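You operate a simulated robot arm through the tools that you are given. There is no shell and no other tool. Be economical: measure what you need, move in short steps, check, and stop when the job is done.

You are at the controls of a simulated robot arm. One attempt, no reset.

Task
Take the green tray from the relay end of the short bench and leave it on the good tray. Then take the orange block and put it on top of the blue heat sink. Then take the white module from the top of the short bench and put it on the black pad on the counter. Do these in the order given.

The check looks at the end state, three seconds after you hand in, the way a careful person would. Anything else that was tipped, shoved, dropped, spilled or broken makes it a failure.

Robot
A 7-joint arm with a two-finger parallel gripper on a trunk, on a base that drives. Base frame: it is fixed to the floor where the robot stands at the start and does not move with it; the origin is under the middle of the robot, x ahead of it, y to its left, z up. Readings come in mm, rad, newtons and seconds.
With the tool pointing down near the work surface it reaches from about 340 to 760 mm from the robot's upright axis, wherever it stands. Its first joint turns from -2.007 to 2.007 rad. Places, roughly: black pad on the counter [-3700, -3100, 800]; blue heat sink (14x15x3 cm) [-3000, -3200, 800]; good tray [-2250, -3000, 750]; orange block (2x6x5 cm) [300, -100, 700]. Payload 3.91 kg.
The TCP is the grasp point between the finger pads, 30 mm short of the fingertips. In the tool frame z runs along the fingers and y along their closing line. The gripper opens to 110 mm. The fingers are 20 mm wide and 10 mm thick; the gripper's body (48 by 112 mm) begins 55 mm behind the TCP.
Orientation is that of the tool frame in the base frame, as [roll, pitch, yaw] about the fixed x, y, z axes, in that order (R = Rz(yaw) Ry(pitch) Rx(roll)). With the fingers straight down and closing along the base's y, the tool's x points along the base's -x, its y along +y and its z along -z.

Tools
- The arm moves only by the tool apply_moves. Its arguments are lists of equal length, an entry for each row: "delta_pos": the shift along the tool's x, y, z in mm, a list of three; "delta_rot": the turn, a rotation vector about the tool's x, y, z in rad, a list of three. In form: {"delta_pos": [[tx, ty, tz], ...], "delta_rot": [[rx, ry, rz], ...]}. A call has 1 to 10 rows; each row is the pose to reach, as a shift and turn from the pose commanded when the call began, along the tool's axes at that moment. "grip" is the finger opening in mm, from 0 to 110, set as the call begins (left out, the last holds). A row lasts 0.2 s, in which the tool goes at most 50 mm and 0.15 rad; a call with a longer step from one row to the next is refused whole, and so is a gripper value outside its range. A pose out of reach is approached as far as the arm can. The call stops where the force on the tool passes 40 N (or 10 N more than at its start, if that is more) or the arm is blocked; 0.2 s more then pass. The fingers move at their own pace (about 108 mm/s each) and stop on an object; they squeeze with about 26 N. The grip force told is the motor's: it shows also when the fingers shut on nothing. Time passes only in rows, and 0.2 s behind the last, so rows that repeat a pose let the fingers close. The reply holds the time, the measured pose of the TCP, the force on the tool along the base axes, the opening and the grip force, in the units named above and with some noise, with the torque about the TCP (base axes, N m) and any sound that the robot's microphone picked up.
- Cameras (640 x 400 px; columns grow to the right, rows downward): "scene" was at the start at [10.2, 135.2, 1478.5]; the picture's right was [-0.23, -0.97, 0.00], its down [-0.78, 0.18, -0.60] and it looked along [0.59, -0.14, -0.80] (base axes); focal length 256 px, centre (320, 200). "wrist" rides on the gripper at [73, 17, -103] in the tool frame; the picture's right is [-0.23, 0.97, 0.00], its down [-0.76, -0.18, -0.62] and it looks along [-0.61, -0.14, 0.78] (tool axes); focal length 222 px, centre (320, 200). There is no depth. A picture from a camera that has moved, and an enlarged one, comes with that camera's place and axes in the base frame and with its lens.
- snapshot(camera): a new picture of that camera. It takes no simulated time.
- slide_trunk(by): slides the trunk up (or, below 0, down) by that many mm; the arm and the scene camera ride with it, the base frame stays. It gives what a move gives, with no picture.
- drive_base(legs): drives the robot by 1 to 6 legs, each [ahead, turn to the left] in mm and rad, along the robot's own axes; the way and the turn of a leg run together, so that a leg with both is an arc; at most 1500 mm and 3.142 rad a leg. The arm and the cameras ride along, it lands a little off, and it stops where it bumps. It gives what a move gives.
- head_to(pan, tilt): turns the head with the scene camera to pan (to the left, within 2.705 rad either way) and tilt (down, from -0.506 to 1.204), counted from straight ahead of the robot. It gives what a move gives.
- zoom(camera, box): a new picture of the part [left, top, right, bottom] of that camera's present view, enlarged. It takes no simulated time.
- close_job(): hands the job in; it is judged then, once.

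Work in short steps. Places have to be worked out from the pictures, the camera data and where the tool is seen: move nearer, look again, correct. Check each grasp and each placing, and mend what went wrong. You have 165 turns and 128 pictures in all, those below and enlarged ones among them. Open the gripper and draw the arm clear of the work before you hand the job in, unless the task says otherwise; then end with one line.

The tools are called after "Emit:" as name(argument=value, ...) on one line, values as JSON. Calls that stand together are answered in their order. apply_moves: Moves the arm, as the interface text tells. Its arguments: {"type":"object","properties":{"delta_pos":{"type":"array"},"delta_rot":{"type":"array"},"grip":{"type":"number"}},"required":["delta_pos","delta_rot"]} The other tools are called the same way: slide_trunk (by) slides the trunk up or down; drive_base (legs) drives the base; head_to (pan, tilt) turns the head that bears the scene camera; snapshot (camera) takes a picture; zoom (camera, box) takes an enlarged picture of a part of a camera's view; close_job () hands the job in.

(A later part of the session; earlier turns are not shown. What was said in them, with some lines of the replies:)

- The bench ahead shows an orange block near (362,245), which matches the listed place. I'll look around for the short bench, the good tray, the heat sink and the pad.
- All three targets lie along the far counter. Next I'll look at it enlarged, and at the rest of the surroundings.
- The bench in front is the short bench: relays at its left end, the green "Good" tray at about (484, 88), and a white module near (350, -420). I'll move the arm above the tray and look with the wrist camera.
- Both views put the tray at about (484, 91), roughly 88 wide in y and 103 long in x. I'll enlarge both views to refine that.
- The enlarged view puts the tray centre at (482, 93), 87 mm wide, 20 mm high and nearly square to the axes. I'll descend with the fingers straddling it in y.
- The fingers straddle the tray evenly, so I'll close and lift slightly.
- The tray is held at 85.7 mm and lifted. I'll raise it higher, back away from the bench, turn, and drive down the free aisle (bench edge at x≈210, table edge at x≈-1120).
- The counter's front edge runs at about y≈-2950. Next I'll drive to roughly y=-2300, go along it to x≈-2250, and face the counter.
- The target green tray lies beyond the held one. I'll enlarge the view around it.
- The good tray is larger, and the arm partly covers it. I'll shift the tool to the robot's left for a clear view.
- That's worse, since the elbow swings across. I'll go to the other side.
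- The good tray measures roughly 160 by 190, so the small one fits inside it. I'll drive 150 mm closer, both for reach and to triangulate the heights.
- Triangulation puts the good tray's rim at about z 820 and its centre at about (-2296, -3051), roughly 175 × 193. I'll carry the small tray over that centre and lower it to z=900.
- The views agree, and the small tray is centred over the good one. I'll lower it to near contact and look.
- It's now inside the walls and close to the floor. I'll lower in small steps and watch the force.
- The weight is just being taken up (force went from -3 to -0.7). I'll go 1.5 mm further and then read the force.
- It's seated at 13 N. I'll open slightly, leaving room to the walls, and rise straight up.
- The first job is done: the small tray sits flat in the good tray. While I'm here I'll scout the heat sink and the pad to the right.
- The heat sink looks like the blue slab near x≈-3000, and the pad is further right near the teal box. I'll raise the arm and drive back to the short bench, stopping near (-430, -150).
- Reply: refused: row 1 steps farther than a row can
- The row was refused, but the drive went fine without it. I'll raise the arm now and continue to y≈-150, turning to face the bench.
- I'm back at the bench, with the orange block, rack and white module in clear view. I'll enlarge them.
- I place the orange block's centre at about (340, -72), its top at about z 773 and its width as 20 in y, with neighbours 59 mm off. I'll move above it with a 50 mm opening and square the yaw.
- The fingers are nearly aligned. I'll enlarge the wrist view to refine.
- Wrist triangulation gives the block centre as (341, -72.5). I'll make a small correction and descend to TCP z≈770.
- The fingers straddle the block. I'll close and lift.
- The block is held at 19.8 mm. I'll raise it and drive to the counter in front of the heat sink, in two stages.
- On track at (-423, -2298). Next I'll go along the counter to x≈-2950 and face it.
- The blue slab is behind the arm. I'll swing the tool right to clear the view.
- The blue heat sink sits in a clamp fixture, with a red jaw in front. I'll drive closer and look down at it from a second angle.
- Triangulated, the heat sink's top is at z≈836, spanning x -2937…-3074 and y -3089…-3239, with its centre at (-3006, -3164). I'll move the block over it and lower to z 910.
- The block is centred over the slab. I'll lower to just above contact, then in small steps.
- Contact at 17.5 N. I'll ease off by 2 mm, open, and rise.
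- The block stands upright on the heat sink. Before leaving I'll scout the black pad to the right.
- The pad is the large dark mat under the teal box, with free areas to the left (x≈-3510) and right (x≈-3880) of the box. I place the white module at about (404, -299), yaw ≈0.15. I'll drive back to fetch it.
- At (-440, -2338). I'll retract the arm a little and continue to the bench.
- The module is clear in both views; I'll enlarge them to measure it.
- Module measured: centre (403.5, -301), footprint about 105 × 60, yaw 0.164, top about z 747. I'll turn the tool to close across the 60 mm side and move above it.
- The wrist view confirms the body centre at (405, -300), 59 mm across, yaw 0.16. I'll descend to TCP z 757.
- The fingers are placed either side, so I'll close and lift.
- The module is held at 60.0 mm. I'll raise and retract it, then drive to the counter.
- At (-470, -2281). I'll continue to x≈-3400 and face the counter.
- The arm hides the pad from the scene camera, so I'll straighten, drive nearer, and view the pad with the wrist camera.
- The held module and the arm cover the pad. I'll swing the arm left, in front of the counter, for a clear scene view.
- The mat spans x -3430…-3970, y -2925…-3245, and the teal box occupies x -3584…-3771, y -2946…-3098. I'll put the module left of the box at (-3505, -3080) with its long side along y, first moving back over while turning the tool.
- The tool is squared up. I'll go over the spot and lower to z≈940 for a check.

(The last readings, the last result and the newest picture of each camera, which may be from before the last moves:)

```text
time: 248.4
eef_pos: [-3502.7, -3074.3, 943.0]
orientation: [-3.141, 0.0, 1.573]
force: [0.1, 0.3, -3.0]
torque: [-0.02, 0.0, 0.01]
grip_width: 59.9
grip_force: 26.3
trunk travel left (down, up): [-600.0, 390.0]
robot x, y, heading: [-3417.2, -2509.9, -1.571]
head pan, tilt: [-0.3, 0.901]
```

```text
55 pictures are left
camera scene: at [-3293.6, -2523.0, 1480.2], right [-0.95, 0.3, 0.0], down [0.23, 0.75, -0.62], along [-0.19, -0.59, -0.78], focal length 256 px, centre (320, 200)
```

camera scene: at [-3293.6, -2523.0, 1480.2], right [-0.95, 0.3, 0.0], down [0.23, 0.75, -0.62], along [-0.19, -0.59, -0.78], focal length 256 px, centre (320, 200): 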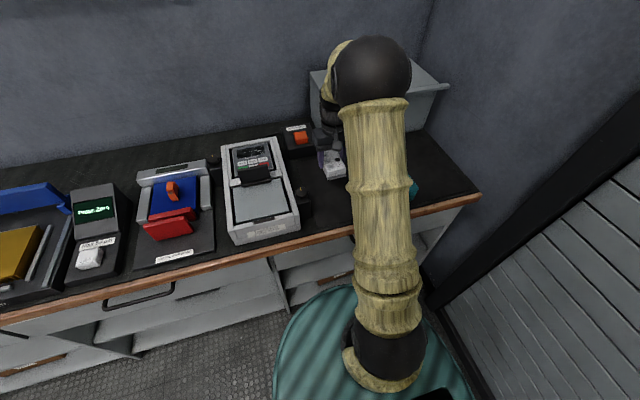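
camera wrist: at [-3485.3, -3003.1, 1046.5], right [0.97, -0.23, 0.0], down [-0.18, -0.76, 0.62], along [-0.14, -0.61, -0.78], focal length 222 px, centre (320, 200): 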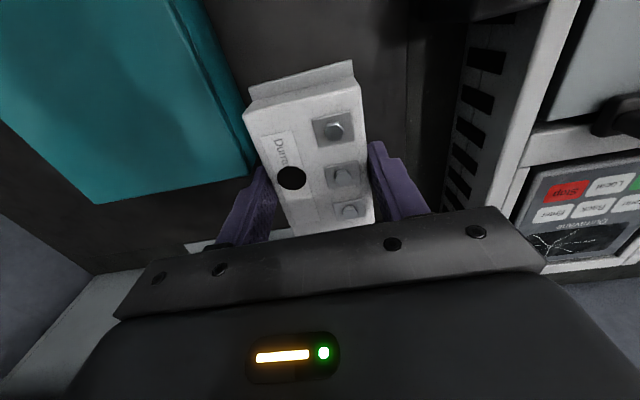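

I'll enlarge both views to check clearances and the mat's left edge.

Emit:
zoom(camera="wrist", box=[160, 0, 480, 200])

Emit:
zoom(camera="scene", box=[260, 120, 388, 240])

```text
2.00 times, centred on (320, 100) of wrist
camera zoom: at [-3485.0, -3002.5, 1047.4], right [0.97, -0.23, 0.0], down [-0.18, -0.76, 0.62], along [-0.14, -0.61, -0.78], focal length 444 px, centre (320, 400)
```

zoom: 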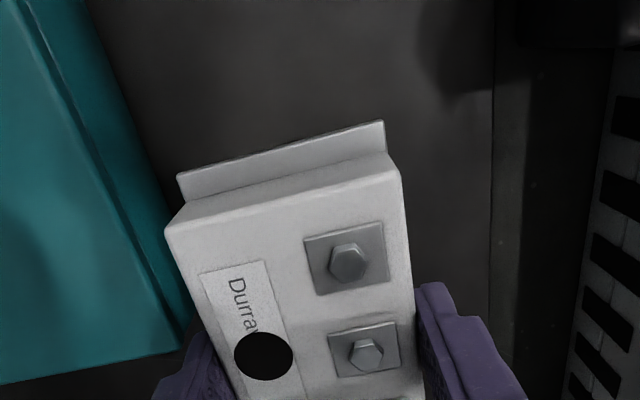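

```text
3.33 times, centred on (324, 180) of scene
camera zoom: at [-3293.6, -2523.0, 1480.2], right [-0.95, 0.3, 0.0], down [0.23, 0.75, -0.62], along [-0.19, -0.59, -0.78], focal length 854 px, centre (307, 267)
```

zoom: 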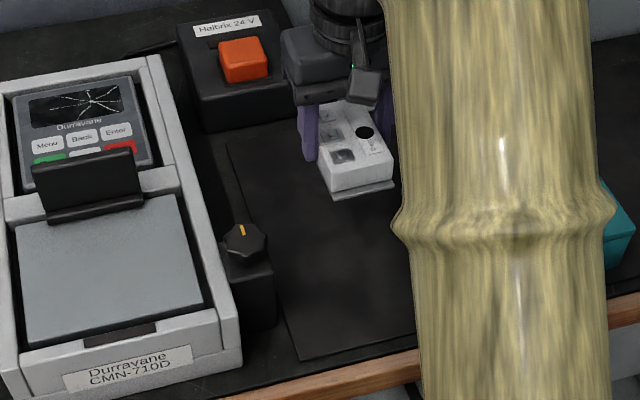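

The mat's left edge is at x≈-3412 and the teal box starts at about -3585, so the module at -3503 is well clear of both. I'll lower it.

Emit:
apply_moves(delta_pos=[[0, 0, 40], [0, 0, 75], [0, 0, 90], [0, 0, 93], [0, 0, 95]], delta_rot=[[0, 0, 0], [0, 0, 0], [0, 0, 0], [0, 0, 0], [0, 0, 0]])

Emit:
zoom(camera="scene", box=[280, 130, 376, 210])

```text
time: 249.6
eef_pos: [-3500.2, -3074.7, 847.9]
orientation: [3.14, 0.0, 1.571]
force: [-0.4, -0.4, -3.7]
torque: [-0.02, -0.01, -0.02]
grip_width: 60.0
grip_force: 26.3
trunk travel left (down, up): [-600.0, 390.0]
robot x, y, heading: [-3419.4, -2511.0, -1.572]
head pan, tilt: [-0.3, 0.901]
```

```text
5.00 times, centred on (328, 170) of scene
camera zoom: at [-3293.6, -2523.0, 1480.2], right [-0.95, 0.3, 0.0], down [0.23, 0.75, -0.62], along [-0.18, -0.59, -0.78], focal length 1281 px, centre (280, 350)
```

zoom: 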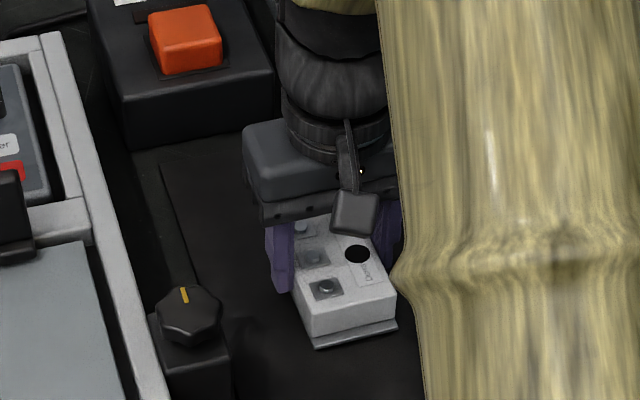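

No contact yet at z 848, so I'll go down further in 1.5 mm steps.

Emit:
apply_moves(delta_pos=[[0, 0, 1.5], [0, 0, 3], [0, 0, 4], [0, 0, 5]], delta_rot=[[0, 0, 0], [0, 0, 0], [0, 0, 0], [0, 0, 0]])

```text
time: 250.6
eef_pos: [-3501.6, -3074.5, 842.3]
orientation: [3.139, 0.0, 1.572]
force: [-0.1, -0.7, -3.5]
torque: [-0.02, -0.01, -0.01]
grip_width: 59.6
grip_force: 26.0
trunk travel left (down, up): [-600.0, 390.0]
robot x, y, heading: [-3419.5, -2508.1, -1.571]
head pan, tilt: [-0.3, 0.901]
```

Emit:
apply_moves(delta_pos=[[0, 0, 1], [0, 0, 2], [0, 0, 3]], delta_rot=[[0, 0, 0], [0, 0, 0], [0, 0, 0]])

```text
time: 251.4
eef_pos: [-3501.8, -3074.7, 841.8]
orientation: [-3.142, 0.004, 1.572]
force: [0.2, -3.7, 17.0]
torque: [0.14, -0.02, -0.04]
grip_width: 59.8
grip_force: 26.0
trunk travel left (down, up): [-600.0, 390.0]
robot x, y, heading: [-3422.1, -2509.2, -1.57]
head pan, tilt: [-0.3, 0.901]
```

Contact at 17 N. I'll ease back a little, open, and rise.

Emit:
apply_moves(delta_pos=[[0, 0, -1], [0, 0, -1.5]], delta_rot=[[0, 0, 0], [0, 0, 0]])

Emit:
apply_moves(delta_pos=[[0, 0, 0], [0, 0, 0], [0, 0, -10], [0, 0, -45], [0, 0, -90], [0, 0, -135], [0, 0, -180]], delta_rot=[[0, 0, 0], [0, 0, 0], [0, 0, 0], [0, 0, 0], [0, 0, 0], [0, 0, 0], [0, 0, 0]], grip=80)

Emit:
snapshot(camera="wrist")

Emit:
zoom(camera="scene", box=[260, 120, 388, 240])

```text
time: 252.0
eef_pos: [-3501.9, -3075.1, 842.6]
orientation: [-3.142, 0.002, 1.571]
force: [0.5, -5.1, 12.2]
torque: [-0.66, 0.03, 0.04]
grip_width: 59.8
grip_force: 25.9
trunk travel left (down, up): [-600.0, 390.0]
robot x, y, heading: [-3421.3, -2507.8, -1.571]
head pan, tilt: [-0.3, 0.901]
```

```text
time: 253.6
eef_pos: [-3500.4, -3070.9, 1021.9]
orientation: [3.141, 0.0, 1.573]
force: [-0.1, -0.5, 0.4]
torque: [0.01, 0.03, -0.01]
grip_width: 80.1
grip_force: 0.1
trunk travel left (down, up): [-600.0, 390.0]
robot x, y, heading: [-3422.7, -2514.8, -1.572]
head pan, tilt: [-0.3, 0.901]
```

```text
51 pictures are left
camera wrist: at [-3483.7, -2999.6, 1127.1], right [0.97, -0.23, 0.0], down [-0.18, -0.76, 0.62], along [-0.14, -0.61, -0.78], focal length 222 px, centre (320, 200)
```

wrist: 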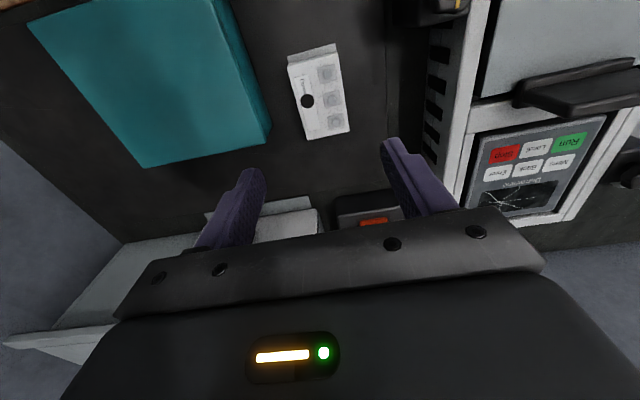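

```text
3.33 times, centred on (324, 180) of scene
camera zoom: at [-3293.5, -2522.2, 1480.2], right [-0.95, 0.3, 0.0], down [0.23, 0.75, -0.62], along [-0.18, -0.59, -0.78], focal length 854 px, centre (307, 267)
```

zoom: 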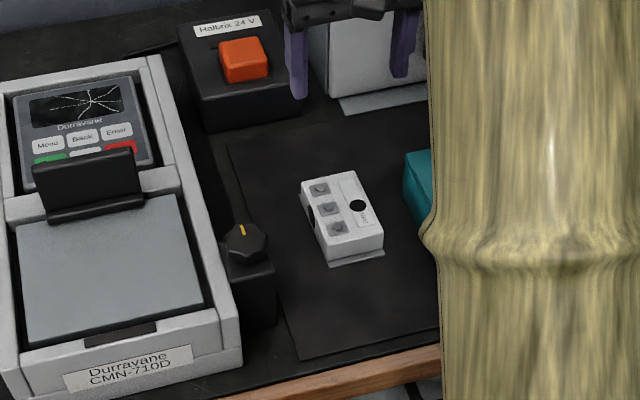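

The module lies flat on the mat. I'll back the robot away, then check the other two placings once more.

Emit:
drive_base(legs=[[-300, 0]])

Emit:
head_to(pan=0.6, tilt=0.5)

Emit:
zoom(camera="scene", box=[160, 130, 480, 330])

```text
time: 255.6
eef_pos: [-3503.3, -2774.3, 1022.0]
orientation: [3.141, 0.0, 1.569]
force: [-0.8, -0.4, 0.4]
torque: [-0.02, -0.02, 0.02]
grip_width: 79.9
grip_force: 0.1
trunk travel left (down, up): [-600.0, 390.0]
robot x, y, heading: [-3420.6, -2213.3, -1.574]
head pan, tilt: [-0.3, 0.901]
```

```text
time: 256.8
eef_pos: [-3503.3, -2774.2, 1022.6]
orientation: [-3.14, 0.0, 1.568]
force: [-0.2, -0.3, -0.3]
torque: [0.0, 0.01, 0.0]
grip_width: 80.1
grip_force: 0.1
trunk travel left (down, up): [-600.0, 390.0]
robot x, y, heading: [-3417.3, -2210.1, -1.578]
head pan, tilt: [0.6, 0.499]
```

```text
2.00 times, centred on (320, 230) of scene
camera zoom: at [-3218.7, -2229.1, 1514.1], right [-0.83, -0.56, 0.0], down [-0.27, 0.4, -0.88], along [0.49, -0.73, -0.48], focal length 512 px, centre (320, 140)
```

zoom: 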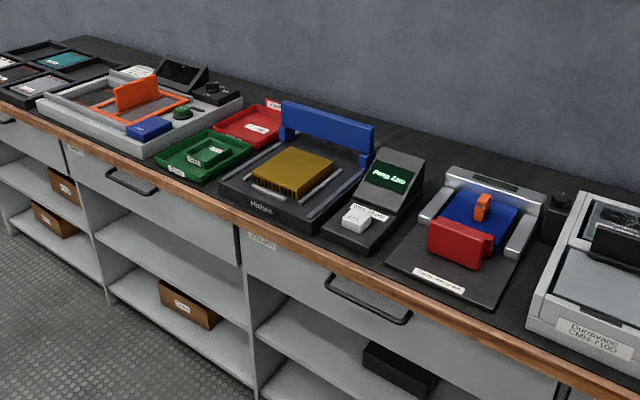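

All three placings stand as left, the gripper is open, and the arm is clear of the counter. I'm handing in.

Emit:
close_job()

```text
The job is handed in.
```

The green tray is in the good tray, the orange block stands on the blue heat sink, and the white module is on the black pad; all three were done in that order, and I saw nothing else disturbed.
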